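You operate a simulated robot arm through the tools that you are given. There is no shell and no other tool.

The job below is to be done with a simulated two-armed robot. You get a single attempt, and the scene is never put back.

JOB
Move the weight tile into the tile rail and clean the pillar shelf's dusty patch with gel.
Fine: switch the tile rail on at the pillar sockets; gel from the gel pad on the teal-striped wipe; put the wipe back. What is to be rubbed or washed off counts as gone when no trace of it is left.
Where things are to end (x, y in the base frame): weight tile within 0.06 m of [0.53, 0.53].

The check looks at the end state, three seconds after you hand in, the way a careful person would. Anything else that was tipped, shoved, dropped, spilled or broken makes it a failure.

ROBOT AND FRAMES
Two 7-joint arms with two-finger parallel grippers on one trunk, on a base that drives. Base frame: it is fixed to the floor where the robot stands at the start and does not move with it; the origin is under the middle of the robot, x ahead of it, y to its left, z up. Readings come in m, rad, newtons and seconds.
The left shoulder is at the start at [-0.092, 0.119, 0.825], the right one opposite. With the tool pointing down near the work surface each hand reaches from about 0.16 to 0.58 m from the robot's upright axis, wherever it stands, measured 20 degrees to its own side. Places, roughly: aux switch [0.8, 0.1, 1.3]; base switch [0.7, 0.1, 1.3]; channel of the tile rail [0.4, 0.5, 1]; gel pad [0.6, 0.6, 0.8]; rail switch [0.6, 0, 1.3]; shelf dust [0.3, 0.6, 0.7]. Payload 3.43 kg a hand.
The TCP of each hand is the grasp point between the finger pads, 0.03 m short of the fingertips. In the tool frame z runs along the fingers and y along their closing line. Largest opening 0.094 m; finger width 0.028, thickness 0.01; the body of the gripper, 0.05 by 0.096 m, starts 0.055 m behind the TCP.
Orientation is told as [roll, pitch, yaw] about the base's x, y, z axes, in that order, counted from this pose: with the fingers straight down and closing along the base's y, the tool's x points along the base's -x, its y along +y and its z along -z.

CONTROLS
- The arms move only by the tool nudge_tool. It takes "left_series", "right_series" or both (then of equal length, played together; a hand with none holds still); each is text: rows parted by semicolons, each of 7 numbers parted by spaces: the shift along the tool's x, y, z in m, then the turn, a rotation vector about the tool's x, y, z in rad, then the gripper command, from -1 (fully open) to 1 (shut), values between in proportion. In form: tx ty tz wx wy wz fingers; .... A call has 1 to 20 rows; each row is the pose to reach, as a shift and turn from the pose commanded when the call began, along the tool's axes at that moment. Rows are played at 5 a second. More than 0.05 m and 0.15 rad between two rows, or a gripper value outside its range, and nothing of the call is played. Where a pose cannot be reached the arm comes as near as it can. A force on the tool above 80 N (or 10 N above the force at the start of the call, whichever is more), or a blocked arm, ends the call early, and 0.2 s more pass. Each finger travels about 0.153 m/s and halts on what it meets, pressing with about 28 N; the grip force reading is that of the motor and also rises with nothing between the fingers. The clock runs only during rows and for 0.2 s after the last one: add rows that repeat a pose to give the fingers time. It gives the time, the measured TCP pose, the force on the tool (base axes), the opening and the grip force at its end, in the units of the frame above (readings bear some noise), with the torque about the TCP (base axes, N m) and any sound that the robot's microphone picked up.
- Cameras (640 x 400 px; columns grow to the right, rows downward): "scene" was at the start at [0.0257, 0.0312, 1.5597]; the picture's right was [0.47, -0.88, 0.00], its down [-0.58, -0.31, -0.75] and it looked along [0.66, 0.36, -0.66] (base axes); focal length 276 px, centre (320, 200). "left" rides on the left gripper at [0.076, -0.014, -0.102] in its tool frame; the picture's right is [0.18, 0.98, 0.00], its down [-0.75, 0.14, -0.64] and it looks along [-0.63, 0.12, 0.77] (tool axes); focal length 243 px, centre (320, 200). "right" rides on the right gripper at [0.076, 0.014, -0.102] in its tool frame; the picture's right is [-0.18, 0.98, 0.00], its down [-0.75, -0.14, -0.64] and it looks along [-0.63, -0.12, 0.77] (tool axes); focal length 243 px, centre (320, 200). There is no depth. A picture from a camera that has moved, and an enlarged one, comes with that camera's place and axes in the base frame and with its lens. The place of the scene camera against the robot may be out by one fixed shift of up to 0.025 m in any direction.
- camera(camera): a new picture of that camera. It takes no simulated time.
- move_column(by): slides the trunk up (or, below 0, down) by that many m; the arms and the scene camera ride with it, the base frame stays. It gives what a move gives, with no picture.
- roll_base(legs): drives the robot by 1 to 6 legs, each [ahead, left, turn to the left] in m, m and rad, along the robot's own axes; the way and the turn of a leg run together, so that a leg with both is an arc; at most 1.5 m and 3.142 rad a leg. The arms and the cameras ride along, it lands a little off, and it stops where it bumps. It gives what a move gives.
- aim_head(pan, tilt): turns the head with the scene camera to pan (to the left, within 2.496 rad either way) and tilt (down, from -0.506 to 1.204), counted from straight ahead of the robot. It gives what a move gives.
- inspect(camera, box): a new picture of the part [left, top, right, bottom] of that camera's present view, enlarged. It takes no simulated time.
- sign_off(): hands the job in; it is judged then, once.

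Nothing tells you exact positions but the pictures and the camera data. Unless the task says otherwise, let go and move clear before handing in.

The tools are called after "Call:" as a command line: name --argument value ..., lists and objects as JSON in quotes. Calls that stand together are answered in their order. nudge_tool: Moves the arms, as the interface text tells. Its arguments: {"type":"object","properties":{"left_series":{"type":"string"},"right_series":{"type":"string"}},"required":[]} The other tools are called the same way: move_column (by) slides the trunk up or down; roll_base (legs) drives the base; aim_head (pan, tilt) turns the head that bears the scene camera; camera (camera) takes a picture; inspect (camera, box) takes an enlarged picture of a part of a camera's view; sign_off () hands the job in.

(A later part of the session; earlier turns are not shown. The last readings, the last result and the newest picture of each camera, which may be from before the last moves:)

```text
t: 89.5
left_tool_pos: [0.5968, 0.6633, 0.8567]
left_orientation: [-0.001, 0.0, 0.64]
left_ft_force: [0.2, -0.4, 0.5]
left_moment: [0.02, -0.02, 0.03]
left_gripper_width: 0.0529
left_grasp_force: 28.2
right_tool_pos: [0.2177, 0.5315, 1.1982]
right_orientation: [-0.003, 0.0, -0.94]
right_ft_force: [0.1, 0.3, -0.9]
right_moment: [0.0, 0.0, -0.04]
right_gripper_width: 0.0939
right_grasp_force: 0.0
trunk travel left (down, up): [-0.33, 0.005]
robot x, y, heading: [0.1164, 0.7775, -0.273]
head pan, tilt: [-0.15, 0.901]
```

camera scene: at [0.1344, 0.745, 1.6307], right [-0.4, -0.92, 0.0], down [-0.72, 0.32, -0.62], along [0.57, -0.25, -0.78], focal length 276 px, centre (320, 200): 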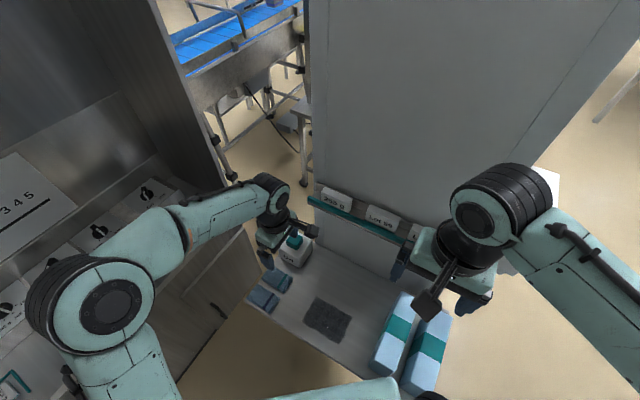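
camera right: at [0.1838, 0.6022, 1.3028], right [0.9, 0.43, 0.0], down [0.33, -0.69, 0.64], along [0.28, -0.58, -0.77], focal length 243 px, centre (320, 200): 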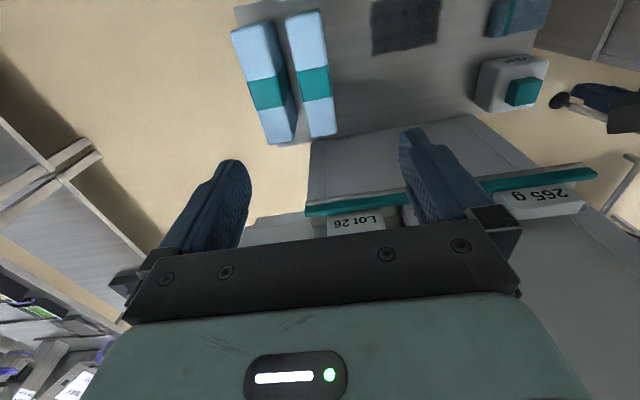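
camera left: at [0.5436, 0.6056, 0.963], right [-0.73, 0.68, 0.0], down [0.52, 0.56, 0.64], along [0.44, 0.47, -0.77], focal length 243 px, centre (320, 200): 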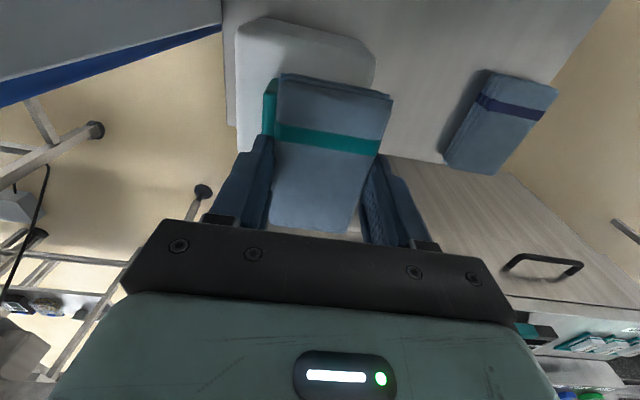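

The wipe's underside should have met the pad by now, but there's no force. I'll look closely before going any lower.

Call:
inspect --camera "right" --box '[500, 30, 590, 110]'

Call:
inspect --camera "left" --box '[220, 10, 420, 150]'

Call:
inspect --camera "scene" --box '[265, 205, 375, 285]'

```text
5.00 times, centred on (545, 70) of right
camera zoom: at [0.1842, 0.6015, 1.3027], right [0.9, 0.43, 0.0], down [0.33, -0.69, 0.64], along [0.28, -0.58, -0.77], focal length 1213 px, centre (-805, 850)
```

zoom: 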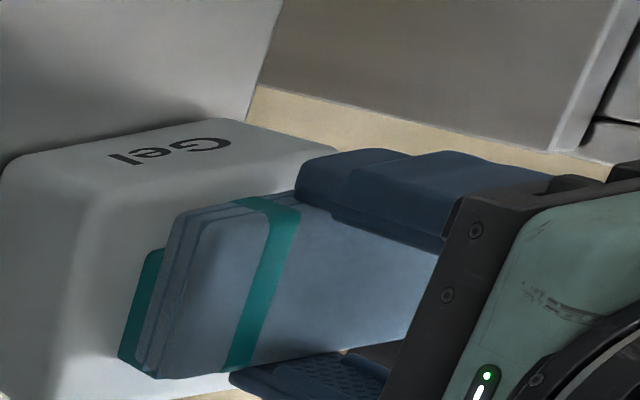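

```text
2.86 times, centred on (320, 80) of left
camera zoom: at [0.5436, 0.6058, 0.9591], right [-0.73, 0.68, 0.0], down [0.52, 0.56, 0.64], along [0.44, 0.47, -0.77], focal length 693 px, centre (320, 543)
```

zoom: 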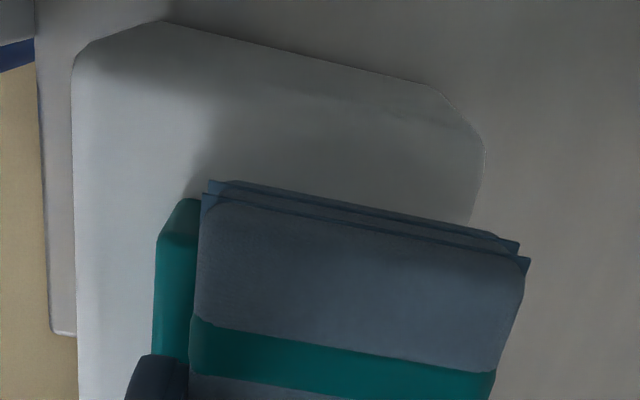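

```text
5.00 times, centred on (320, 245) of scene
camera zoom: at [0.1348, 0.7441, 1.6307], right [-0.4, -0.91, 0.0], down [-0.72, 0.32, -0.62], along [0.57, -0.25, -0.78], focal length 1381 px, centre (320, -25)
```

zoom: 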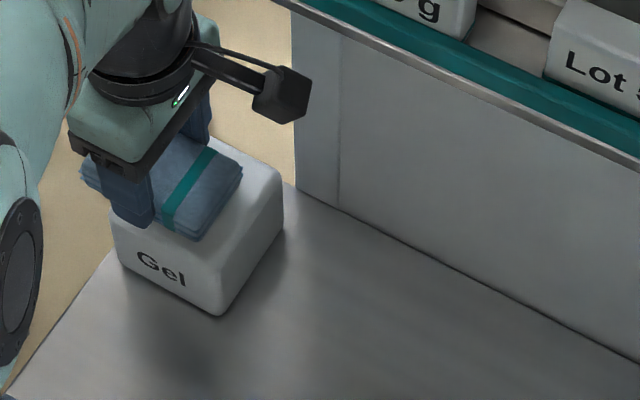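

A second triangulation using only the left camera puts the pad's top at about 0.816, so the wipe still has around 4 mm to go. The overlap looks right, so I'll keep lowering in 2 mm steps.

Call:
nudge_tool --left_series "0 0 0.001 0 0 0 1; 0 0 0.002 0 0 0 1; 0 0 0.002 0 0 0 1"

Call:
nudge_tool --left_series "0 0 0.001 0 0 0 1; 0 0 0.002 0 0 0 1; 0 0 0.002 0 0 0 1"

```text
t: 90.2
left_tool_pos: [0.5968, 0.6634, 0.8541]
left_orientation: [0.001, 0.0, 0.641]
left_ft_force: [0.1, 0.4, 0.2]
left_moment: [-0.02, 0.0, -0.02]
left_gripper_width: 0.0527
left_grasp_force: 27.8
right_tool_pos: [0.2189, 0.5317, 1.1995]
right_orientation: [-0.002, 0.0, -0.941]
right_ft_force: [-0.3, -1.0, -0.6]
right_moment: [-0.01, -0.05, -0.01]
right_gripper_width: 0.0941
right_grasp_force: 0.0
trunk travel left (down, up): [-0.33, 0.005]
robot x, y, heading: [0.1136, 0.7717, -0.267]
head pan, tilt: [-0.15, 0.901]
```

```text
t: 91.0
left_tool_pos: [0.5963, 0.6627, 0.8529]
left_orientation: [0.0, 0.001, 0.639]
left_ft_force: [-1.3, -0.5, 2.1]
left_moment: [0.01, 0.03, 0.01]
left_gripper_width: 0.053
left_grasp_force: 27.7
right_tool_pos: [0.2177, 0.5324, 1.2007]
right_orientation: [-0.001, -0.001, -0.94]
right_ft_force: [0.0, 0.5, 0.0]
right_moment: [0.0, -0.01, -0.01]
right_gripper_width: 0.0942
right_grasp_force: 0.0
trunk travel left (down, up): [-0.33, 0.005]
robot x, y, heading: [0.1158, 0.7718, -0.265]
head pan, tilt: [-0.15, 0.901]
```

First contact with the pad, at about 2 N. I'll press about a millimetre more and hold briefly so gel transfers.

Call:
nudge_tool --left_series "0 0 0.001 0 0 0 1; 0 0 0.0012 0 0 0 1; 0 0 0.0012 0 0 0 1; 0 0 0.0012 0 0 0 1; 0 0 0.0012 0 0 0 1"

Call:
inspect --camera "right" --box '[500, 30, 590, 110]'

```text
t: 92.2
left_tool_pos: [0.5975, 0.6627, 0.8507]
left_orientation: [0.0, 0.0, 0.641]
left_ft_force: [-0.8, 0.0, 1.0]
left_moment: [0.0, 0.02, -0.02]
left_gripper_width: 0.0528
left_grasp_force: 28.0
right_tool_pos: [0.2185, 0.5302, 1.1996]
right_orientation: [0.0, 0.001, -0.943]
right_ft_force: [0.1, 0.5, 0.6]
right_moment: [0.01, -0.01, -0.01]
right_gripper_width: 0.0941
right_grasp_force: 0.1
trunk travel left (down, up): [-0.33, 0.005]
robot x, y, heading: [0.1078, 0.7708, -0.268]
head pan, tilt: [-0.15, 0.901]
```

```text
5.00 times, centred on (545, 70) of right
camera zoom: at [0.184, 0.6015, 1.3027], right [0.9, 0.43, 0.0], down [0.33, -0.69, 0.64], along [0.28, -0.58, -0.77], focal length 1213 px, centre (-805, 850)
```

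zoom: 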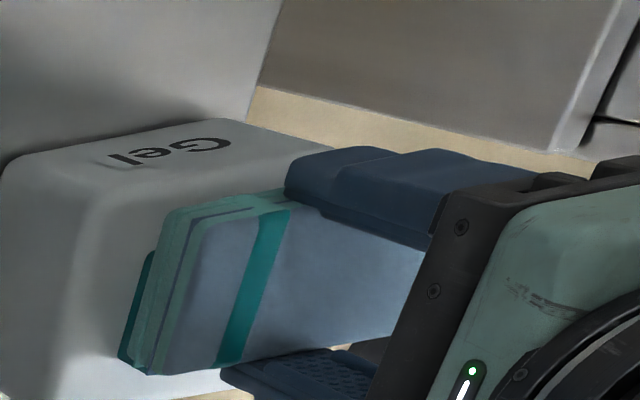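

The wipe's underside edges have turned greenish, so it has taken up gel. I'll lift, move outward away from the rail first, and then travel over to the dust patch.

Call:
nudge_tool --left_series "0 0 -0.015 0 0 0 1; 0 0 -0.035 0 0 0 1; 0 0.03 -0.035 0 0 0 1; 0 0.06 -0.035 0 0 0 1; 0 0.09 -0.035 0 0 0 1; 0.035 0.096 -0.035 0 0 0 1; 0.07 0.102 -0.035 0 0 0 1; 0.105 0.108 -0.035 0 0 0 1; 0.14 0.114 -0.035 0 0 0 1; 0.18 0.12 -0.03 0 0 0 1; 0.2178 0.127 -0.01 0 0 0 1; 0.2178 0.127 0.02 0 0 0 1; 0.2178 0.127 0.05 0 0 0 1; 0.2178 0.127 0.05 0 0 0 1"

Call:
camera --camera "left"

Call:
camera --camera "scene"

Call:
camera --camera "right"

```text
t: 95.2
left_tool_pos: [0.3496, 0.6354, 0.8013]
left_orientation: [-0.002, 0.0, 0.64]
left_ft_force: [1.0, 0.1, -1.4]
left_moment: [0.0, -0.01, 0.05]
left_gripper_width: 0.053
left_grasp_force: 27.9
right_tool_pos: [0.2184, 0.5321, 1.1994]
right_orientation: [-0.001, 0.0, -0.94]
right_ft_force: [0.0, -0.3, 0.1]
right_moment: [-0.01, 0.01, 0.01]
right_gripper_width: 0.0939
right_grasp_force: 0.0
trunk travel left (down, up): [-0.33, 0.005]
robot x, y, heading: [0.1122, 0.7712, -0.272]
head pan, tilt: [-0.15, 0.901]
```

```text
taken
camera left: at [0.2961, 0.5787, 0.9043], right [-0.73, 0.68, 0.0], down [0.52, 0.56, 0.64], along [0.44, 0.47, -0.77], focal length 243 px, centre (320, 200)
```

left: 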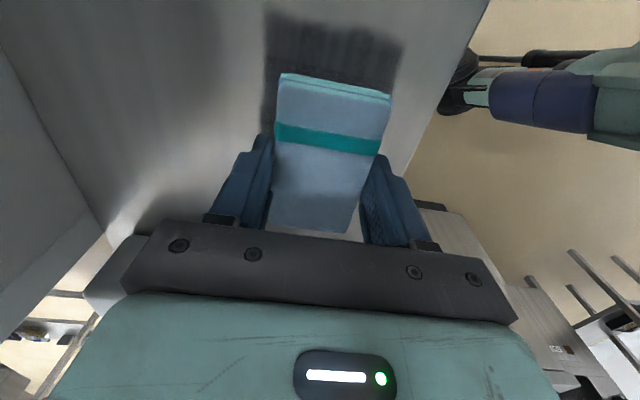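

```text
taken
camera scene: at [0.1346, 0.7444, 1.6307], right [-0.4, -0.91, 0.0], down [-0.72, 0.32, -0.62], along [0.57, -0.25, -0.78], focal length 276 px, centre (320, 200)
```

scene: 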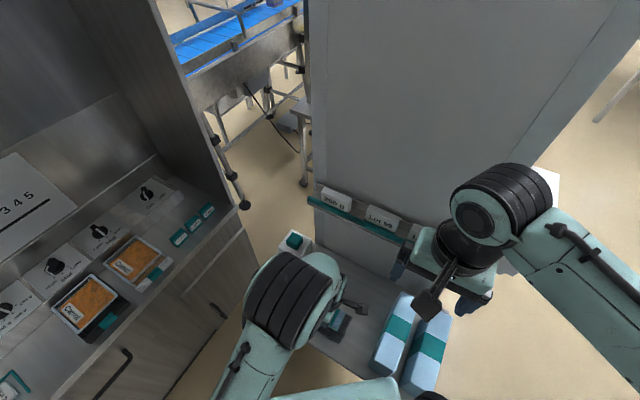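

```text
taken
camera right: at [0.1841, 0.6017, 1.3027], right [0.9, 0.43, 0.0], down [0.33, -0.69, 0.64], along [0.28, -0.58, -0.77], focal length 243 px, centre (320, 200)
```

right: 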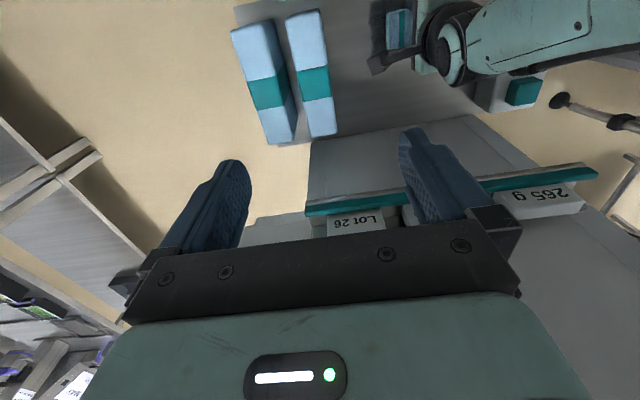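

The wipe is directly over the dust patch. I'll shift the parked right hand a bit further away from the left elbow and lower the wipe close to the shelf.

Call:
nudge_tool --left_series "0 0 0.011 0 0 0 1; 0 0 0.022 0 0 0 1; 0 0 0.033 0 0 0 1; 0 0 0.043 0 0 0 1; 0 0 0.043 0 0 0 1" --right_series "0 -0.02 0 0 0 0 -1; 0 -0.04 0 0 0 0 -1; 0 -0.06 0 0 0 0 -1; 0 -0.08 0 0 0 0 -1; 0 -0.08 0 0 0 0 -1"

Call:
nudge_tool --left_series "0 0 0.001 0 0 0 1; 0 0 0.002 0 0 0 1; 0 0 0.002 0 0 0 1"

Call:
camera --camera "right"

Call:
camera --camera "scene"

```text
t: 96.5
left_tool_pos: [0.3472, 0.633, 0.7592]
left_orientation: [0.001, 0.0, 0.64]
left_ft_force: [-0.8, -0.1, -0.8]
left_moment: [-0.01, -0.01, -0.01]
left_gripper_width: 0.0529
left_grasp_force: 28.5
right_tool_pos: [0.1541, 0.4859, 1.2013]
right_orientation: [-0.003, 0.0, -0.939]
right_ft_force: [-0.6, 0.6, 0.3]
right_moment: [-0.02, -0.01, 0.0]
right_gripper_width: 0.0938
right_grasp_force: 0.0
trunk travel left (down, up): [-0.33, 0.005]
robot x, y, heading: [0.1195, 0.7706, -0.267]
head pan, tilt: [-0.15, 0.901]
```

```text
t: 97.2
left_tool_pos: [0.3472, 0.6341, 0.7577]
left_orientation: [0.002, 0.0, 0.641]
left_ft_force: [-0.5, -0.7, 0.2]
left_moment: [-0.01, 0.02, -0.01]
left_gripper_width: 0.0529
left_grasp_force: 27.9
right_tool_pos: [0.1553, 0.4856, 1.2008]
right_orientation: [-0.001, -0.001, -0.942]
right_ft_force: [-0.1, -0.8, -0.4]
right_moment: [0.01, -0.03, -0.02]
right_gripper_width: 0.0937
right_grasp_force: 0.0
trunk travel left (down, up): [-0.33, 0.005]
robot x, y, heading: [0.1117, 0.7721, -0.266]
head pan, tilt: [-0.15, 0.901]
```

```text
taken
camera right: at [0.1204, 0.5559, 1.3043], right [0.9, 0.43, 0.0], down [0.33, -0.69, 0.64], along [0.28, -0.58, -0.77], focal length 243 px, centre (320, 200)
```

right: 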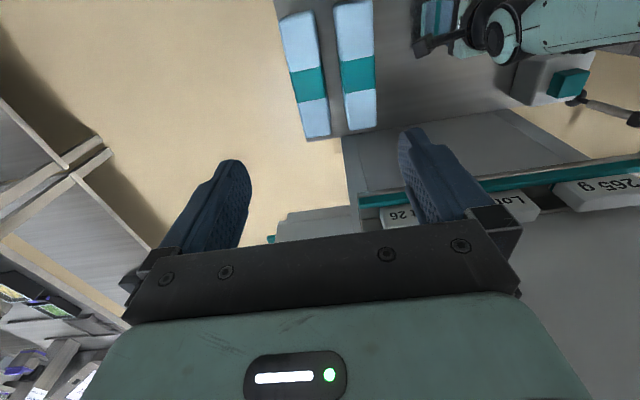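

```text
taken
camera scene: at [0.1347, 0.7441, 1.6307], right [-0.4, -0.91, 0.0], down [-0.72, 0.32, -0.62], along [0.57, -0.25, -0.78], focal length 276 px, centre (320, 200)
```

scene: 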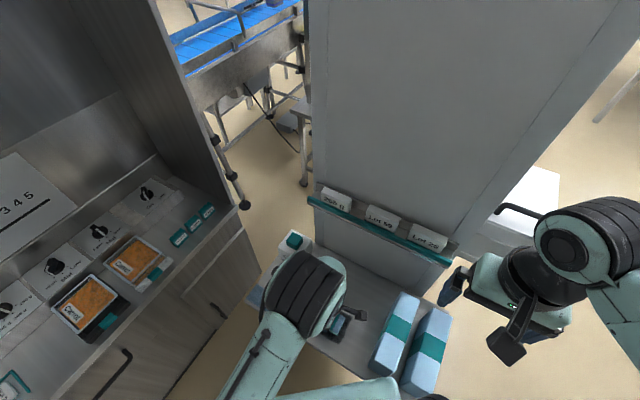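

Call:
nudge_tool --left_series "0 0 0.001 0 0 0 1; 0 0 0.002 0 0 0 1; 0 0 0.002 0 0 0 1"

Call:
nudge_tool --left_series "0 0 0.001 0 0 0 1; 0 0 0.002 0 0 0 1; 0 0 0.002 0 0 0 1"

```text
t: 98.0
left_tool_pos: [0.346, 0.6344, 0.7551]
left_orientation: [-0.003, 0.001, 0.64]
left_ft_force: [-0.9, -0.2, 8.8]
left_moment: [0.11, 0.04, -0.01]
left_gripper_width: 0.0529
left_grasp_force: 28.1
right_tool_pos: [0.1547, 0.4863, 1.201]
right_orientation: [-0.001, -0.001, -0.941]
right_ft_force: [0.3, 0.0, 0.7]
right_moment: [0.01, 0.01, 0.0]
right_gripper_width: 0.0939
right_grasp_force: 0.1
trunk travel left (down, up): [-0.33, 0.005]
robot x, y, heading: [0.1112, 0.7692, -0.258]
head pan, tilt: [-0.15, 0.901]
```

```text
t: 98.8
left_tool_pos: [0.3461, 0.6332, 0.7526]
left_orientation: [-0.004, -0.002, 0.64]
left_ft_force: [1.0, 1.5, 31.7]
left_moment: [0.15, 0.07, 0.02]
left_gripper_width: 0.0529
left_grasp_force: 28.7
right_tool_pos: [0.1537, 0.4862, 1.2007]
right_orientation: [-0.001, -0.001, -0.94]
right_ft_force: [0.3, 0.5, -0.7]
right_moment: [0.01, 0.01, 0.04]
right_gripper_width: 0.094
right_grasp_force: 0.1
trunk travel left (down, up): [-0.33, 0.005]
robot x, y, heading: [0.1145, 0.7689, -0.264]
head pan, tilt: [-0.15, 0.901]
```

The wipe is on the patch but pressing at 32 N. I'll ease off to about 10 N and start rubbing in overlapping strokes across the whole patch.

Call:
nudge_tool --left_series "0 0 -0.0018 0 0 0 1; 0.02 -0.015 -0.0018 0 0 0 1; 0.04 -0.03 -0.0018 0 0 0 1; 0.02 -0.03 -0.0018 0 0 0 1; 0 -0.03 -0.0018 0 0 0 1; -0.02 -0.03 -0.0018 0 0 0 1; -0.04 -0.03 -0.0018 0 0 0 1; -0.04 -0.01 -0.0018 0 0 0 1; -0.02 -0.01 -0.0018 0 0 0 1; 0 -0.01 -0.0018 0 0 0 1; 0.02 -0.01 -0.0018 0 0 0 1; 0.04 -0.01 -0.0018 0 0 0 1; 0.04 0.01 -0.0018 0 0 0 1; 0.02 0.01 -0.0018 0 0 0 1; 0 0.01 -0.0018 0 0 0 1; -0.02 0.01 -0.0018 0 0 0 1; -0.04 0.01 -0.0018 0 0 0 1; -0.04 0.03 -0.0018 0 0 0 1; -0.02 0.03 -0.0018 0 0 0 1; 0 0.03 -0.0018 0 0 0 1"

Call:
camera --camera "left"

Call:
inspect --camera "right" --box '[340, 0, 560, 130]'

```text
t: 103.0
left_tool_pos: [0.3285, 0.659, 0.7538]
left_orientation: [0.0, -0.001, 0.64]
left_ft_force: [0.4, -0.4, 0.4]
left_moment: [0.0, -0.01, -0.01]
left_gripper_width: 0.0528
left_grasp_force: 27.9
right_tool_pos: [0.1536, 0.485, 1.2004]
right_orientation: [-0.001, 0.001, -0.941]
right_ft_force: [-0.2, -1.3, 0.6]
right_moment: [-0.02, -0.03, 0.02]
right_gripper_width: 0.094
right_grasp_force: 0.0
trunk travel left (down, up): [-0.33, 0.005]
robot x, y, heading: [0.1148, 0.7687, -0.267]
head pan, tilt: [-0.15, 0.901]
```

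```text
taken
camera left: at [0.2758, 0.6013, 0.8568], right [-0.74, 0.68, 0.0], down [0.52, 0.56, 0.64], along [0.44, 0.47, -0.77], focal length 243 px, centre (320, 200)
```

left: 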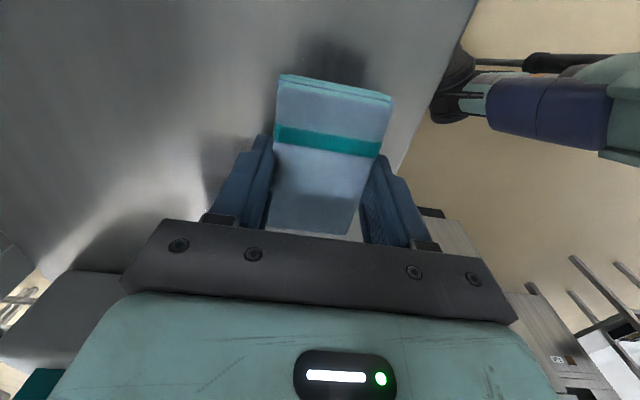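

```text
2.91 times, centred on (450, 65) of right
camera zoom: at [0.1201, 0.5558, 1.3042], right [0.9, 0.43, 0.0], down [0.33, -0.69, 0.64], along [0.28, -0.58, -0.77], focal length 706 px, centre (-58, 593)
```

zoom: 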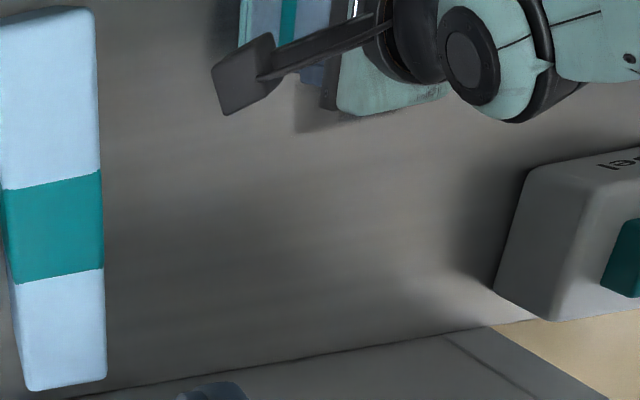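

The contact force has dropped to near zero here, so I'll press about 1.2 mm more and keep rubbing over the remaining strip and back over the whole patch.

Call:
nudge_tool --left_series "0 0 0.0012 0 0 0 1; 0.02 0 0.0012 0 0 0 1; 0.04 0 0.0012 0 0 0 1; 0.04 -0.015 0.0012 0 0 0 1; 0.02 -0.015 0.0012 0 0 0 1; 0 -0.015 0.0012 0 0 0 1; -0.02 -0.015 0.0012 0 0 0 1; -0.04 -0.015 0.0012 0 0 0 1; -0.04 -0.035 0.0012 0 0 0 1; -0.02 -0.035 0.0012 0 0 0 1; 0 -0.035 0.0012 0 0 0 1; 0.02 -0.035 0.0012 0 0 0 1; 0.04 -0.035 0.0012 0 0 0 1; 0.04 -0.055 0.0012 0 0 0 1; 0.02 -0.055 0.0012 0 0 0 1; 0 -0.055 0.0012 0 0 0 1; -0.02 -0.055 0.0012 0 0 0 1; -0.04 -0.055 0.0012 0 0 0 1; -0.02 -0.045 0.0012 0 0 0 1; 0 -0.03 0.0012 0 0 0 1"

```text
t: 107.2
left_tool_pos: [0.3491, 0.6348, 0.7519]
left_orientation: [-0.003, -0.002, 0.642]
left_ft_force: [1.5, -1.1, 10.3]
left_moment: [0.29, -0.13, -0.06]
left_gripper_width: 0.0527
left_grasp_force: 28.1
right_tool_pos: [0.154, 0.4846, 1.2023]
right_orientation: [-0.002, -0.002, -0.941]
right_ft_force: [-0.1, 0.5, 0.2]
right_moment: [0.02, -0.01, 0.0]
right_gripper_width: 0.0943
right_grasp_force: 0.0
trunk travel left (down, up): [-0.33, 0.005]
robot x, y, heading: [0.112, 0.7701, -0.267]
head pan, tilt: [-0.15, 0.901]
```

Contact is back at 10 N. I'll lift the wipe off and move aside to inspect the patch.

Call:
nudge_tool --left_series "0 0 -0.03 0 0 0 1; 0 0 -0.07 0 0 0 1; -0.03 0.02 -0.1 0 0 0 1; -0.07 0.03 -0.11 0 0 0 1; -0.11 0.03 -0.11 0 0 0 1; -0.14 0.03 -0.11 0 0 0 1; -0.14 0.03 -0.11 0 0 0 1"

Call:
camera --camera "left"

Call:
camera --camera "scene"

Call:
inspect --camera "right" --box '[340, 0, 560, 130]'

```text
t: 108.8
left_tool_pos: [0.4414, 0.7435, 0.863]
left_orientation: [0.001, -0.001, 0.64]
left_ft_force: [1.1, 0.7, -1.1]
left_moment: [0.02, 0.0, 0.03]
left_gripper_width: 0.0527
left_grasp_force: 28.4
right_tool_pos: [0.1538, 0.4856, 1.2008]
right_orientation: [-0.002, 0.0, -0.94]
right_ft_force: [-0.2, -0.7, -0.4]
right_moment: [-0.03, 0.01, -0.03]
right_gripper_width: 0.0942
right_grasp_force: 0.1
trunk travel left (down, up): [-0.33, 0.005]
robot x, y, heading: [0.113, 0.7744, -0.271]
head pan, tilt: [-0.15, 0.901]
```

```text
taken
camera left: at [0.3879, 0.6852, 0.9648], right [-0.73, 0.68, 0.0], down [0.52, 0.56, 0.64], along [0.44, 0.47, -0.77], focal length 243 px, centre (320, 200)
```

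left: 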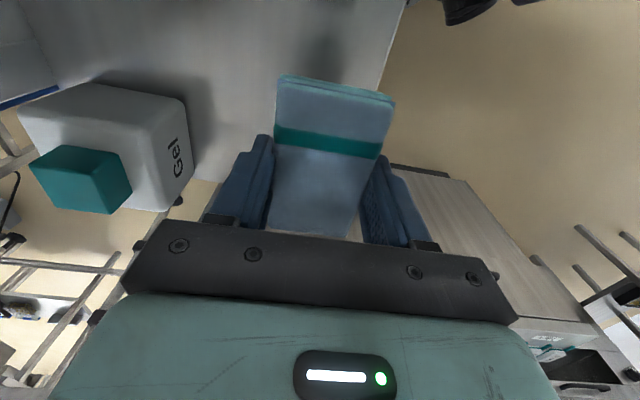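

```text
taken
camera scene: at [0.1344, 0.7437, 1.6307], right [-0.4, -0.91, 0.0], down [-0.72, 0.32, -0.62], along [0.57, -0.25, -0.78], focal length 276 px, centre (320, 200)
```

scene: 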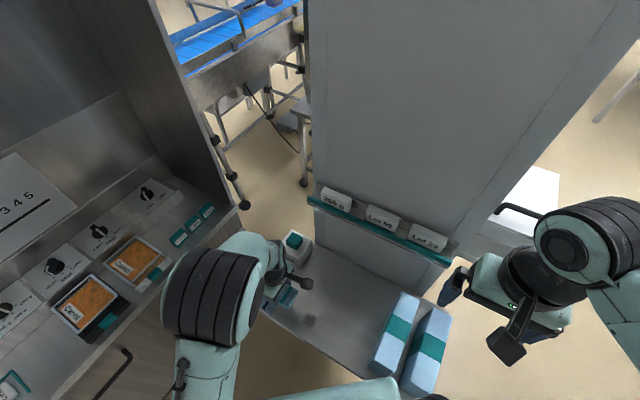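

```text
2.91 times, centred on (450, 65) of right
camera zoom: at [0.1201, 0.5556, 1.3042], right [0.9, 0.43, 0.0], down [0.33, -0.69, 0.64], along [0.28, -0.58, -0.77], focal length 706 px, centre (-58, 593)
```

zoom: 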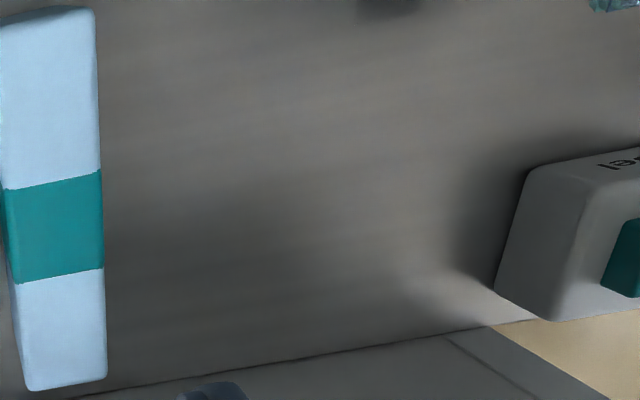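

The patch is nearly gone. There is one darker spot that could be a shadow or a trace, so I'll enlarge it.

Call:
inspect --camera "scene" --box '[255, 270, 395, 380]'

Call:
inspect --camera "right" --box '[370, 0, 490, 60]'

Call:
inspect --camera "left" --box '[180, 0, 430, 130]'

```text
3.64 times, centred on (325, 325) of scene
camera zoom: at [0.1344, 0.7437, 1.6307], right [-0.4, -0.91, 0.0], down [-0.72, 0.32, -0.62], along [0.57, -0.25, -0.78], focal length 1004 px, centre (302, -254)
```

zoom: 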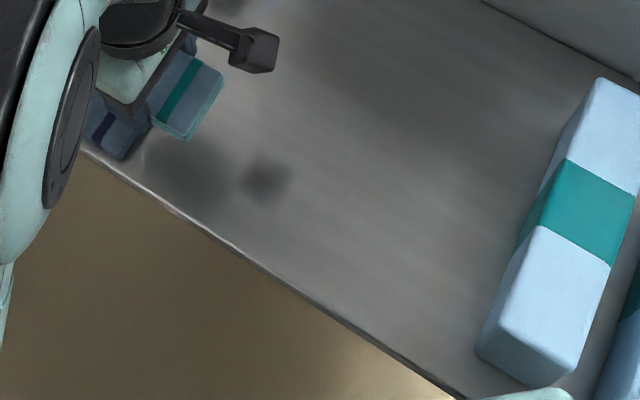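

```text
5.33 times, centred on (430, 30) of right
camera zoom: at [0.1201, 0.5556, 1.3042], right [0.9, 0.43, 0.0], down [0.33, -0.69, 0.64], along [0.28, -0.58, -0.77], focal length 1294 px, centre (-267, 1107)
```

zoom: 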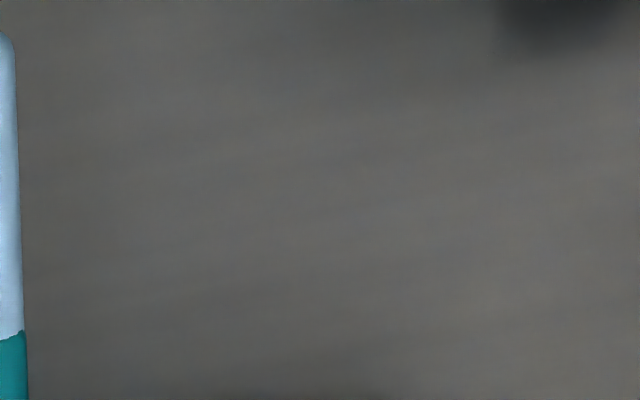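

```text
2.56 times, centred on (305, 65) of left
camera zoom: at [0.3879, 0.6852, 0.9648], right [-0.73, 0.68, 0.0], down [0.52, 0.56, 0.64], along [0.44, 0.47, -0.77], focal length 621 px, centre (358, 546)
```

zoom: 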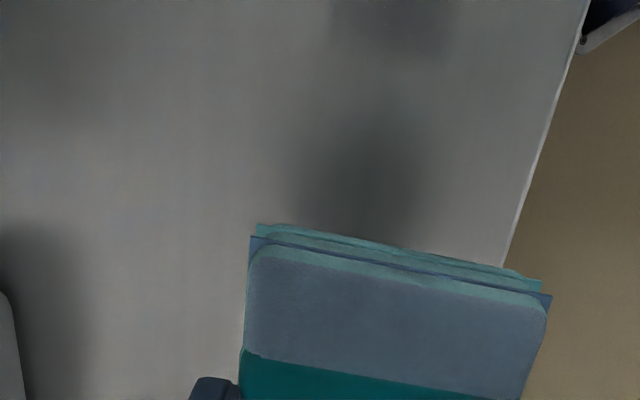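

The soft spots may be shadows from the hand and its camera. I'll move the hand back over the wipe's home position and see whether they move with it.

Call:
nudge_tool --left_series "-0.022 -0.019 -0.01 0 0 0 1; -0.044 -0.038 -0.02 0 0 0 1; -0.0662 -0.0579 -0.02 0 0 0 1; -0.0662 -0.0579 -0.02 0 0 0 1"

Call:
inspect --camera "scene" --box '[255, 270, 395, 380]'

Call:
camera --camera "left"

```text
t: 109.8
left_tool_pos: [0.5261, 0.7359, 0.882]
left_orientation: [-0.001, 0.0, 0.64]
left_ft_force: [0.6, -0.4, -0.9]
left_moment: [-0.01, 0.01, 0.01]
left_gripper_width: 0.053
left_grasp_force: 28.0
right_tool_pos: [0.1538, 0.4852, 1.2001]
right_orientation: [-0.003, -0.001, -0.939]
right_ft_force: [-0.7, -0.3, -0.3]
right_moment: [0.0, -0.02, 0.05]
right_gripper_width: 0.094
right_grasp_force: 0.0
trunk travel left (down, up): [-0.33, 0.005]
robot x, y, heading: [0.1156, 0.7723, -0.263]
head pan, tilt: [-0.15, 0.901]
```

```text
3.64 times, centred on (325, 325) of scene
camera zoom: at [0.1343, 0.7441, 1.6307], right [-0.4, -0.91, 0.0], down [-0.72, 0.32, -0.62], along [0.57, -0.25, -0.78], focal length 1004 px, centre (302, -254)
```

zoom: 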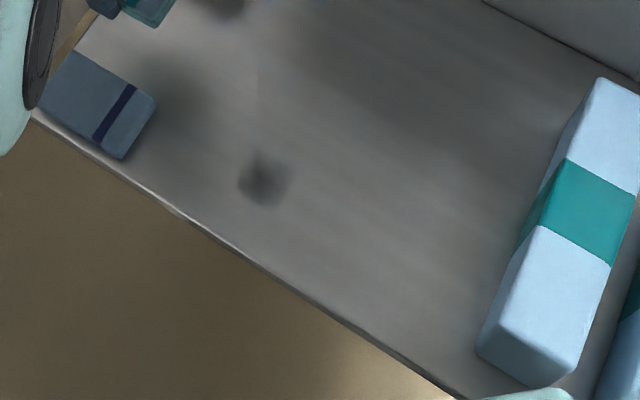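

```text
taken
camera left: at [0.4742, 0.6787, 0.9849], right [-0.73, 0.68, 0.0], down [0.52, 0.56, 0.64], along [0.44, 0.47, -0.77], focal length 243 px, centre (320, 200)
```

left: 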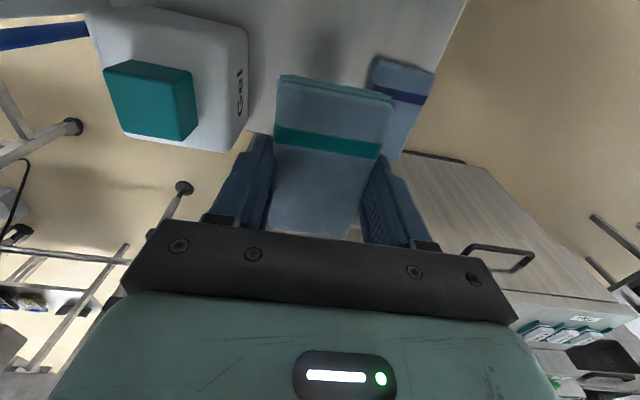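

One spot stayed put, so it is a leftover trace near (0.362, 0.689), at the patch's far outer corner where contact was lost earlier. I'll go back and rub there with proper pressure.

Call:
nudge_tool --left_series "0.035 0.012 0 0 0 0 1; 0.07 0.025 0 0 0 0 1; 0.105 0.038 0 0 0 0 1; 0.135 0.05 0.01 0 0 0 1; 0.1595 0.0607 0.04 0 0 0 1; 0.1595 0.0607 0.075 0 0 0 1; 0.1595 0.0607 0.105 0 0 0 1; 0.1595 0.0607 0.122 0 0 0 1; 0.1595 0.0607 0.127 0 0 0 1; 0.1595 0.0607 0.127 0 0 0 1"

Call:
nudge_tool --left_series "0 0 0.001 0 0 0 1; 0 0 0.0015 0 0 0 1; 0 0 0.0015 0 0 0 1"

```text
t: 112.0
left_tool_pos: [0.3632, 0.689, 0.7544]
left_orientation: [0.001, 0.001, 0.641]
left_ft_force: [0.1, 0.9, -0.3]
left_moment: [0.01, 0.01, 0.02]
left_gripper_width: 0.0526
left_grasp_force: 28.0
right_tool_pos: [0.1539, 0.485, 1.2013]
right_orientation: [-0.002, 0.001, -0.94]
right_ft_force: [-0.2, 0.1, 0.6]
right_moment: [0.0, -0.02, 0.0]
right_gripper_width: 0.0938
right_grasp_force: 0.0
trunk travel left (down, up): [-0.33, 0.005]
robot x, y, heading: [0.1112, 0.7707, -0.268]
head pan, tilt: [-0.15, 0.901]
```

```text
t: 112.8
left_tool_pos: [0.3639, 0.6888, 0.7536]
left_orientation: [0.001, 0.002, 0.641]
left_ft_force: [-0.4, 0.8, 0.0]
left_moment: [0.01, 0.01, -0.03]
left_gripper_width: 0.0527
left_grasp_force: 28.2
right_tool_pos: [0.154, 0.4851, 1.2007]
right_orientation: [-0.004, 0.0, -0.941]
right_ft_force: [0.4, -0.5, -0.7]
right_moment: [0.0, 0.03, 0.0]
right_gripper_width: 0.0938
right_grasp_force: 0.1
trunk travel left (down, up): [-0.33, 0.005]
robot x, y, heading: [0.1123, 0.771, -0.261]
head pan, tilt: [-0.15, 0.901]
```

Call:
nudge_tool --left_series "0 0 0.001 0 0 0 1; 0 0 0.0015 0 0 0 1; 0 0 0.0015 0 0 0 1"

Call:
nudge_tool --left_series "0 0 0.001 0 0 0 1; 0 0 0.001 0 0 0 1; 0 0 0.001 0 0 0 1"

```text
t: 113.7
left_tool_pos: [0.3634, 0.689, 0.7519]
left_orientation: [0.0, 0.0, 0.642]
left_ft_force: [-0.7, -0.3, -0.8]
left_moment: [0.01, 0.02, 0.03]
left_gripper_width: 0.0529
left_grasp_force: 27.7
right_tool_pos: [0.1552, 0.485, 1.2008]
right_orientation: [-0.001, 0.001, -0.941]
right_ft_force: [-0.1, -1.0, 0.7]
right_moment: [-0.02, 0.0, 0.0]
right_gripper_width: 0.0943
right_grasp_force: 0.0
trunk travel left (down, up): [-0.33, 0.005]
robot x, y, heading: [0.1174, 0.7703, -0.269]
head pan, tilt: [-0.15, 0.901]
```

```text
t: 114.5
left_tool_pos: [0.363, 0.6885, 0.7517]
left_orientation: [0.0, 0.0, 0.642]
left_ft_force: [-0.6, 1.3, 10.4]
left_moment: [0.2, -0.01, -0.03]
left_gripper_width: 0.0531
left_grasp_force: 27.8
right_tool_pos: [0.1542, 0.4857, 1.2017]
right_orientation: [-0.002, -0.002, -0.941]
right_ft_force: [-0.1, -0.1, -0.5]
right_moment: [0.04, 0.0, 0.01]
right_gripper_width: 0.094
right_grasp_force: 0.1
trunk travel left (down, up): [-0.33, 0.005]
robot x, y, heading: [0.1128, 0.7707, -0.267]
head pan, tilt: [-0.15, 0.901]
```

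Contact at 10 N, mostly on the wipe's outer edge. I'll rub this corner in close overlapping strokes.

Call:
nudge_tool --left_series "0.025 0 0.0004 0 0 0 1; 0 0 0.0004 0 0 0 1; -0.025 0 0.0004 0 0 0 1; -0.04 0 0.0004 0 0 0 1; -0.04 -0.01 0.0004 0 0 0 1; -0.015 -0.01 0.0004 0 0 0 1; 0.01 -0.01 0.0004 0 0 0 1; 0.03 -0.01 0.0004 0 0 0 1; 0.03 -0.02 0.0004 0 0 0 1; 0.005 -0.02 0.0004 0 0 0 1; -0.02 -0.02 0.0004 0 0 0 1; -0.04 -0.02 0.0004 0 0 0 1; -0.04 -0.032 0.0004 0 0 0 1; -0.015 -0.032 0.0004 0 0 0 1; 0.01 -0.032 0.0004 0 0 0 1; 0.03 -0.032 0.0004 0 0 0 1; 0.03 -0.044 0.0004 0 0 0 1; 0.005 -0.044 0.0004 0 0 0 1; -0.02 -0.044 0.0004 0 0 0 1; -0.04 -0.044 0.0004 0 0 0 1"

Call:
nudge_tool --left_series "0 0 -0.03 0 0 0 1; 0 0.01 -0.07 0 0 0 1; -0.03 0.03 -0.11 0 0 0 1; -0.07 0.035 -0.12 0 0 0 1; -0.1 0.035 -0.12 0 0 0 1; -0.1 0.035 -0.12 0 0 0 1"

Call:
camera --camera "scene"

Call:
inspect --camera "scene" --box '[255, 270, 395, 380]'

Call:
camera --camera "left"

```text
t: 118.7
left_tool_pos: [0.4235, 0.6769, 0.7516]
left_orientation: [-0.002, 0.001, 0.641]
left_ft_force: [0.2, -0.5, 0.4]
left_moment: [0.01, -0.01, 0.01]
left_gripper_width: 0.0527
left_grasp_force: 27.5
right_tool_pos: [0.1537, 0.485, 1.2005]
right_orientation: [-0.002, 0.0, -0.943]
right_ft_force: [-0.4, -0.2, -0.4]
right_moment: [0.04, -0.03, 0.02]
right_gripper_width: 0.0939
right_grasp_force: 0.1
trunk travel left (down, up): [-0.33, 0.005]
robot x, y, heading: [0.1119, 0.7693, -0.266]
head pan, tilt: [-0.15, 0.901]
```

```text
refused: row 3 steps farther than a row can; nothing moved
```

```text
taken
camera scene: at [0.1352, 0.7444, 1.6307], right [-0.4, -0.91, 0.0], down [-0.72, 0.32, -0.62], along [0.57, -0.25, -0.78], focal length 276 px, centre (320, 200)
```

scene: 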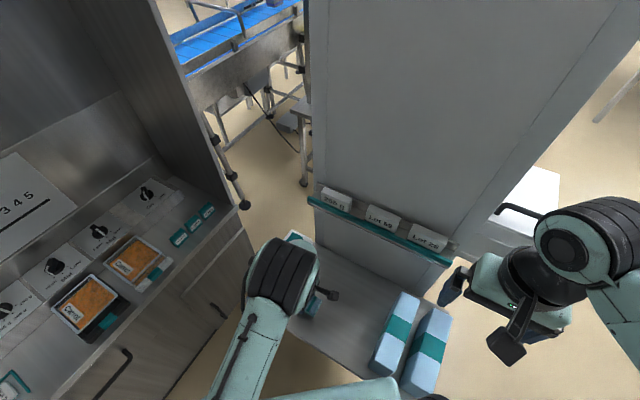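

```text
3.64 times, centred on (325, 325) of scene
camera zoom: at [0.1352, 0.7444, 1.6307], right [-0.4, -0.91, 0.0], down [-0.72, 0.32, -0.62], along [0.57, -0.25, -0.78], focal length 1004 px, centre (302, -254)
```

zoom: 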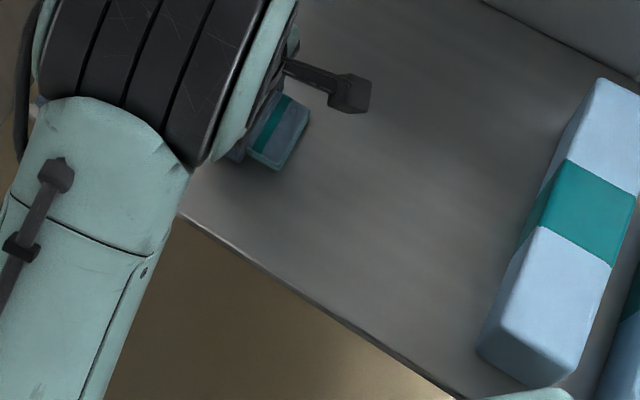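

```text
taken
camera left: at [0.3709, 0.62, 0.8539], right [-0.73, 0.68, 0.0], down [0.52, 0.56, 0.64], along [0.44, 0.47, -0.77], focal length 243 px, centre (320, 200)
```

left: 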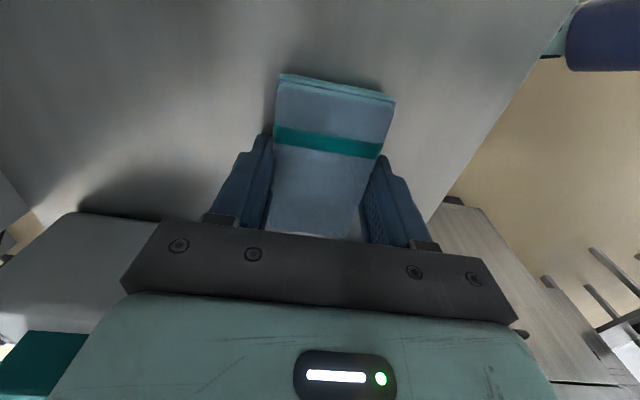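

Call:
nudge_tool --left_series "0 0 -0.03 0 0 0 1; 0 0 -0.06 0 0 0 1; 0 0 -0.1 0 0 0 1; 0 0 -0.13 0 0 0 1; -0.03 -0.004 -0.13 0 0 0 1; -0.06 -0.008 -0.13 0 0 0 1; -0.09 -0.011 -0.13 0 0 0 1; -0.1204 -0.0152 -0.13 0 0 0 1; -0.1204 -0.0152 -0.13 0 0 0 1"

Call:
inspect --camera "scene" --box '[245, 250, 405, 380]'

Call:
camera --camera "left"

Call:
camera --camera "scene"

```text
t: 120.7
left_tool_pos: [0.5299, 0.736, 0.8807]
left_orientation: [0.002, 0.001, 0.64]
left_ft_force: [0.2, -0.1, 0.3]
left_moment: [0.03, 0.01, 0.01]
left_gripper_width: 0.0528
left_grasp_force: 28.0
right_tool_pos: [0.1542, 0.4843, 1.201]
right_orientation: [-0.001, 0.0, -0.941]
right_ft_force: [0.5, 0.7, 0.2]
right_moment: [0.01, 0.03, -0.01]
right_gripper_width: 0.0938
right_grasp_force: 0.0
trunk travel left (down, up): [-0.33, 0.005]
robot x, y, heading: [0.1148, 0.7724, -0.266]
head pan, tilt: [-0.15, 0.901]
```

```text
3.08 times, centred on (325, 315) of scene
camera zoom: at [0.1342, 0.7438, 1.6307], right [-0.4, -0.91, 0.0], down [-0.72, 0.32, -0.62], along [0.57, -0.25, -0.78], focal length 850 px, centre (305, -154)
```

zoom: 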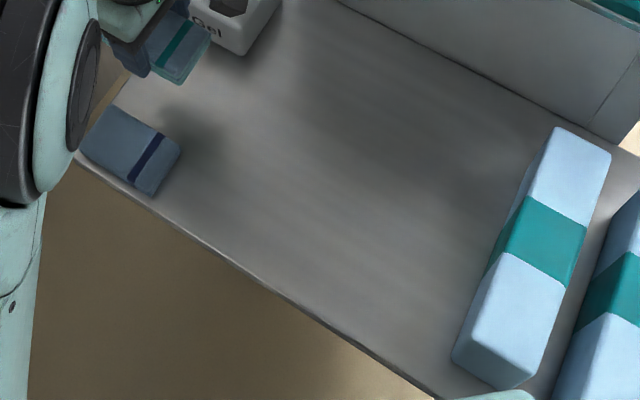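

```text
taken
camera left: at [0.4752, 0.6792, 0.9831], right [-0.73, 0.68, 0.0], down [0.52, 0.56, 0.64], along [0.44, 0.47, -0.77], focal length 243 px, centre (320, 200)
```

left: 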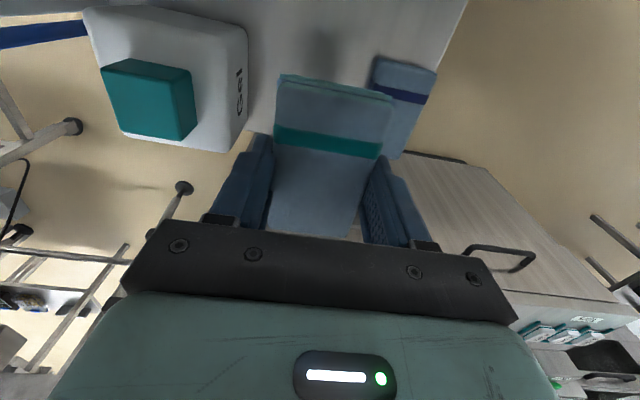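

```text
taken
camera scene: at [0.1342, 0.7438, 1.6307], right [-0.4, -0.91, 0.0], down [-0.72, 0.32, -0.62], along [0.57, -0.25, -0.78], focal length 276 px, centre (320, 200)
```

scene: 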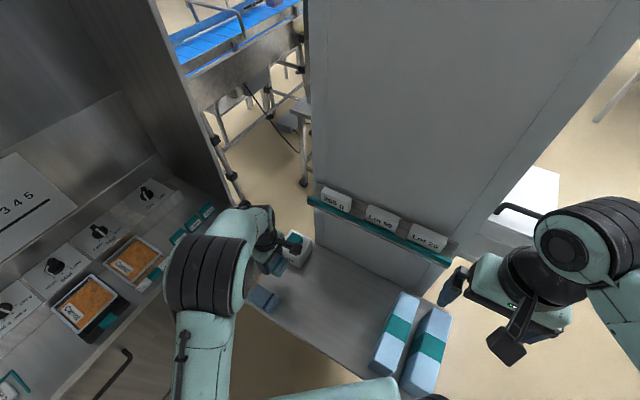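

The residual spot is gone. I'll check the whole former patch area closely from two cameras before putting the wipe back.

Call:
inspect --camera "scene" --box '[275, 275, 375, 345]'

Call:
nudge_tool --right_series "0.01 0.03 0 0 0 0 -1; 0.02 0.06 0 0 0.05 0 -1; 0.03 0.08 0 0 0.1 0 -1; 0.03 0.08 0 0 0.2 0 -1; 0.03 0.08 0 0 0.2 0 -1"

Call:
camera --camera "right"

Call:
inspect --camera "right" --box '[320, 0, 520, 140]'

```text
5.71 times, centred on (325, 310) of scene
camera zoom: at [0.1342, 0.7438, 1.6307], right [-0.4, -0.91, 0.0], down [-0.72, 0.32, -0.62], along [0.57, -0.25, -0.78], focal length 1578 px, centre (291, -429)
```

zoom: 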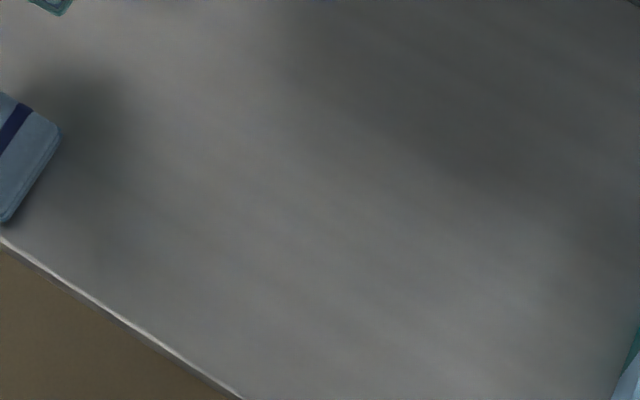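

```text
t: 121.8
left_tool_pos: [0.5289, 0.7363, 0.8795]
left_orientation: [0.0, 0.001, 0.642]
left_ft_force: [0.3, 0.0, -0.3]
left_moment: [0.01, -0.02, -0.01]
left_gripper_width: 0.0529
left_grasp_force: 28.5
right_tool_pos: [0.2014, 0.5572, 1.2003]
right_orientation: [-0.001, 0.2, -0.941]
right_ft_force: [-0.8, 0.4, 0.3]
right_moment: [0.02, 0.01, -0.05]
right_gripper_width: 0.094
right_grasp_force: 0.1
trunk travel left (down, up): [-0.33, 0.005]
robot x, y, heading: [0.1156, 0.7742, -0.26]
head pan, tilt: [-0.15, 0.901]
```

```text
taken
camera right: at [0.1808, 0.6085, 1.3173], right [0.9, 0.43, -0.04], down [0.4, -0.78, 0.48], along [0.18, -0.45, -0.88], focal length 243 px, centre (320, 200)
```

right: 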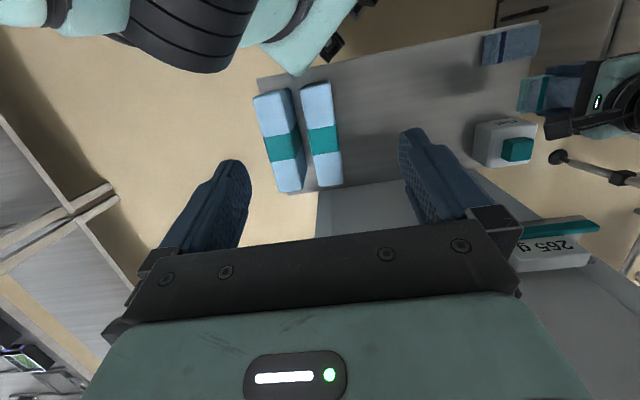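

```text
2.86 times, centred on (420, 70) of right
camera zoom: at [0.1808, 0.6085, 1.3173], right [0.9, 0.43, -0.04], down [0.4, -0.78, 0.48], along [0.18, -0.45, -0.88], focal length 693 px, centre (34, 571)
```

zoom: 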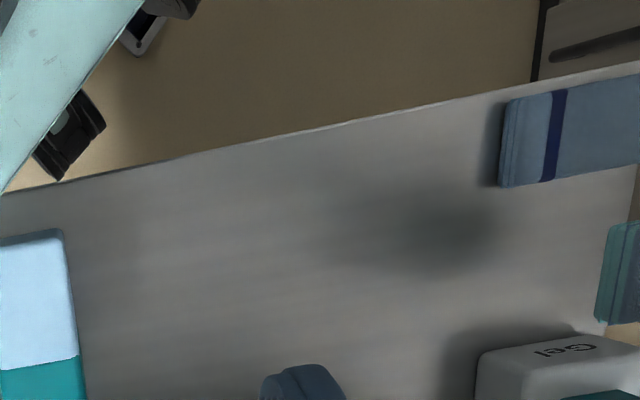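

The shelf shows no trace apart from soft hand shadows. I'll lower the wipe back to the spot I took it from, easing in for the last millimetres.

Call:
nudge_tool --left_series "0 0 0.035 0 0 0 1; 0 0 0.07 0 0 0 1; 0 0 0.1 0 0 0 1; 0 0 0.118 0 0 0 1; 0 0 0.124 0 0 0 1; 0 0 0.124 0 0 0 1"

Call:
nudge_tool --left_series "0 0 0.001 0 0 0 1; 0 0 0.002 0 0 0 1; 0 0 0.002 0 0 0 1"

Call:
inspect --camera "left" --box '[220, 60, 440, 230]'

```text
t: 123.2
left_tool_pos: [0.5285, 0.7364, 0.7583]
left_orientation: [0.002, -0.001, 0.639]
left_ft_force: [0.0, 0.0, -0.2]
left_moment: [0.01, -0.03, -0.01]
left_gripper_width: 0.0526
left_grasp_force: 27.5
right_tool_pos: [0.2026, 0.5537, 1.2006]
right_orientation: [-0.001, 0.199, -0.94]
right_ft_force: [0.4, 0.2, 1.0]
right_moment: [-0.02, 0.03, -0.01]
right_gripper_width: 0.0943
right_grasp_force: 0.1
trunk travel left (down, up): [-0.33, 0.005]
robot x, y, heading: [0.1126, 0.7712, -0.271]
head pan, tilt: [-0.15, 0.901]
```

```text
t: 124.0
left_tool_pos: [0.5294, 0.7365, 0.7554]
left_orientation: [-0.001, 0.001, 0.64]
left_ft_force: [-0.1, 0.5, -0.3]
left_moment: [-0.03, 0.02, -0.01]
left_gripper_width: 0.0528
left_grasp_force: 28.4
right_tool_pos: [0.2021, 0.5551, 1.2004]
right_orientation: [-0.002, 0.199, -0.94]
right_ft_force: [0.0, 0.0, -1.3]
right_moment: [0.02, 0.0, -0.03]
right_gripper_width: 0.0943
right_grasp_force: 0.0
trunk travel left (down, up): [-0.33, 0.005]
robot x, y, heading: [0.114, 0.7717, -0.265]
head pan, tilt: [-0.15, 0.901]
```

```text
2.35 times, centred on (330, 145) of left
camera zoom: at [0.4755, 0.6795, 0.8582], right [-0.73, 0.68, 0.0], down [0.52, 0.56, 0.64], along [0.44, 0.47, -0.77], focal length 571 px, centre (296, 329)
```

zoom: 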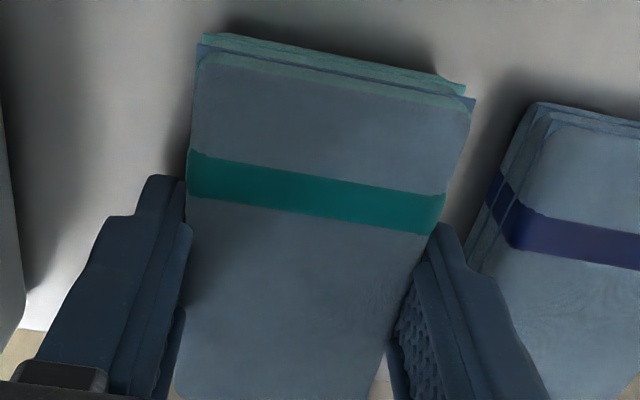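

Call:
nudge_tool --left_series "0 0 0.001 0 0 0 1; 0 0 0.0015 0 0 0 1; 0 0 0.0015 0 0 0 1"

Call:
nudge_tool --left_series "0 0 0.001 0 0 0 1; 0 0 0.0015 0 0 0 1; 0 0 0.0015 0 0 0 1"

```text
t: 124.8
left_tool_pos: [0.5273, 0.7374, 0.7541]
left_orientation: [0.0, 0.0, 0.641]
left_ft_force: [-0.5, 0.0, -0.1]
left_moment: [0.02, 0.0, 0.01]
left_gripper_width: 0.0529
left_grasp_force: 28.1
right_tool_pos: [0.2024, 0.5554, 1.2009]
right_orientation: [-0.002, 0.2, -0.942]
right_ft_force: [0.3, -0.2, 0.4]
right_moment: [-0.02, 0.01, 0.0]
right_gripper_width: 0.0939
right_grasp_force: 0.0
trunk travel left (down, up): [-0.33, 0.005]
robot x, y, heading: [0.1118, 0.7726, -0.269]
head pan, tilt: [-0.15, 0.901]
```

```text
t: 125.7
left_tool_pos: [0.5292, 0.7358, 0.7515]
left_orientation: [-0.001, -0.001, 0.641]
left_ft_force: [-0.2, 0.6, -0.8]
left_moment: [0.05, 0.01, 0.0]
left_gripper_width: 0.0529
left_grasp_force: 28.3
right_tool_pos: [0.2026, 0.5563, 1.2008]
right_orientation: [-0.001, 0.2, -0.941]
right_ft_force: [0.2, 0.5, 0.6]
right_moment: [0.03, 0.03, -0.01]
right_gripper_width: 0.094
right_grasp_force: 0.1
trunk travel left (down, up): [-0.33, 0.005]
robot x, y, heading: [0.1135, 0.7705, -0.265]
head pan, tilt: [-0.15, 0.901]
```

Call:
nudge_tool --left_series "0 0 0.0005 0 0 0 1; 0 0 0.001 0 0 0 1; 0 0 0.001 0 0 0 1"

Call:
nudge_tool --left_series "0 0 0.0005 0 0 0 1; 0 0 0.001 0 0 0 1; 0 0 0.001 0 0 0 1"

```text
t: 126.5
left_tool_pos: [0.5285, 0.7374, 0.7498]
left_orientation: [-0.001, 0.0, 0.641]
left_ft_force: [-1.3, 0.2, 0.6]
left_moment: [0.02, 0.01, 0.0]
left_gripper_width: 0.0529
left_grasp_force: 27.9
right_tool_pos: [0.2021, 0.5555, 1.2005]
right_orientation: [0.0, 0.198, -0.941]
right_ft_force: [-0.7, 0.7, 0.5]
right_moment: [0.03, 0.0, -0.01]
right_gripper_width: 0.0941
right_grasp_force: 0.1
trunk travel left (down, up): [-0.33, 0.005]
robot x, y, heading: [0.1144, 0.7714, -0.272]
head pan, tilt: [-0.15, 0.901]
```

```text
t: 127.2
left_tool_pos: [0.5274, 0.7376, 0.7509]
left_orientation: [-0.003, -0.001, 0.64]
left_ft_force: [-0.2, 0.6, 6.7]
left_moment: [0.02, 0.13, -0.02]
left_gripper_width: 0.0528
left_grasp_force: 27.6
right_tool_pos: [0.2015, 0.5552, 1.201]
right_orientation: [-0.003, 0.197, -0.941]
right_ft_force: [0.6, 0.2, -0.2]
right_moment: [-0.01, 0.02, 0.01]
right_gripper_width: 0.0943
right_grasp_force: 0.1
trunk travel left (down, up): [-0.33, 0.005]
robot x, y, heading: [0.1109, 0.7723, -0.265]
head pan, tilt: [-0.15, 0.901]
```

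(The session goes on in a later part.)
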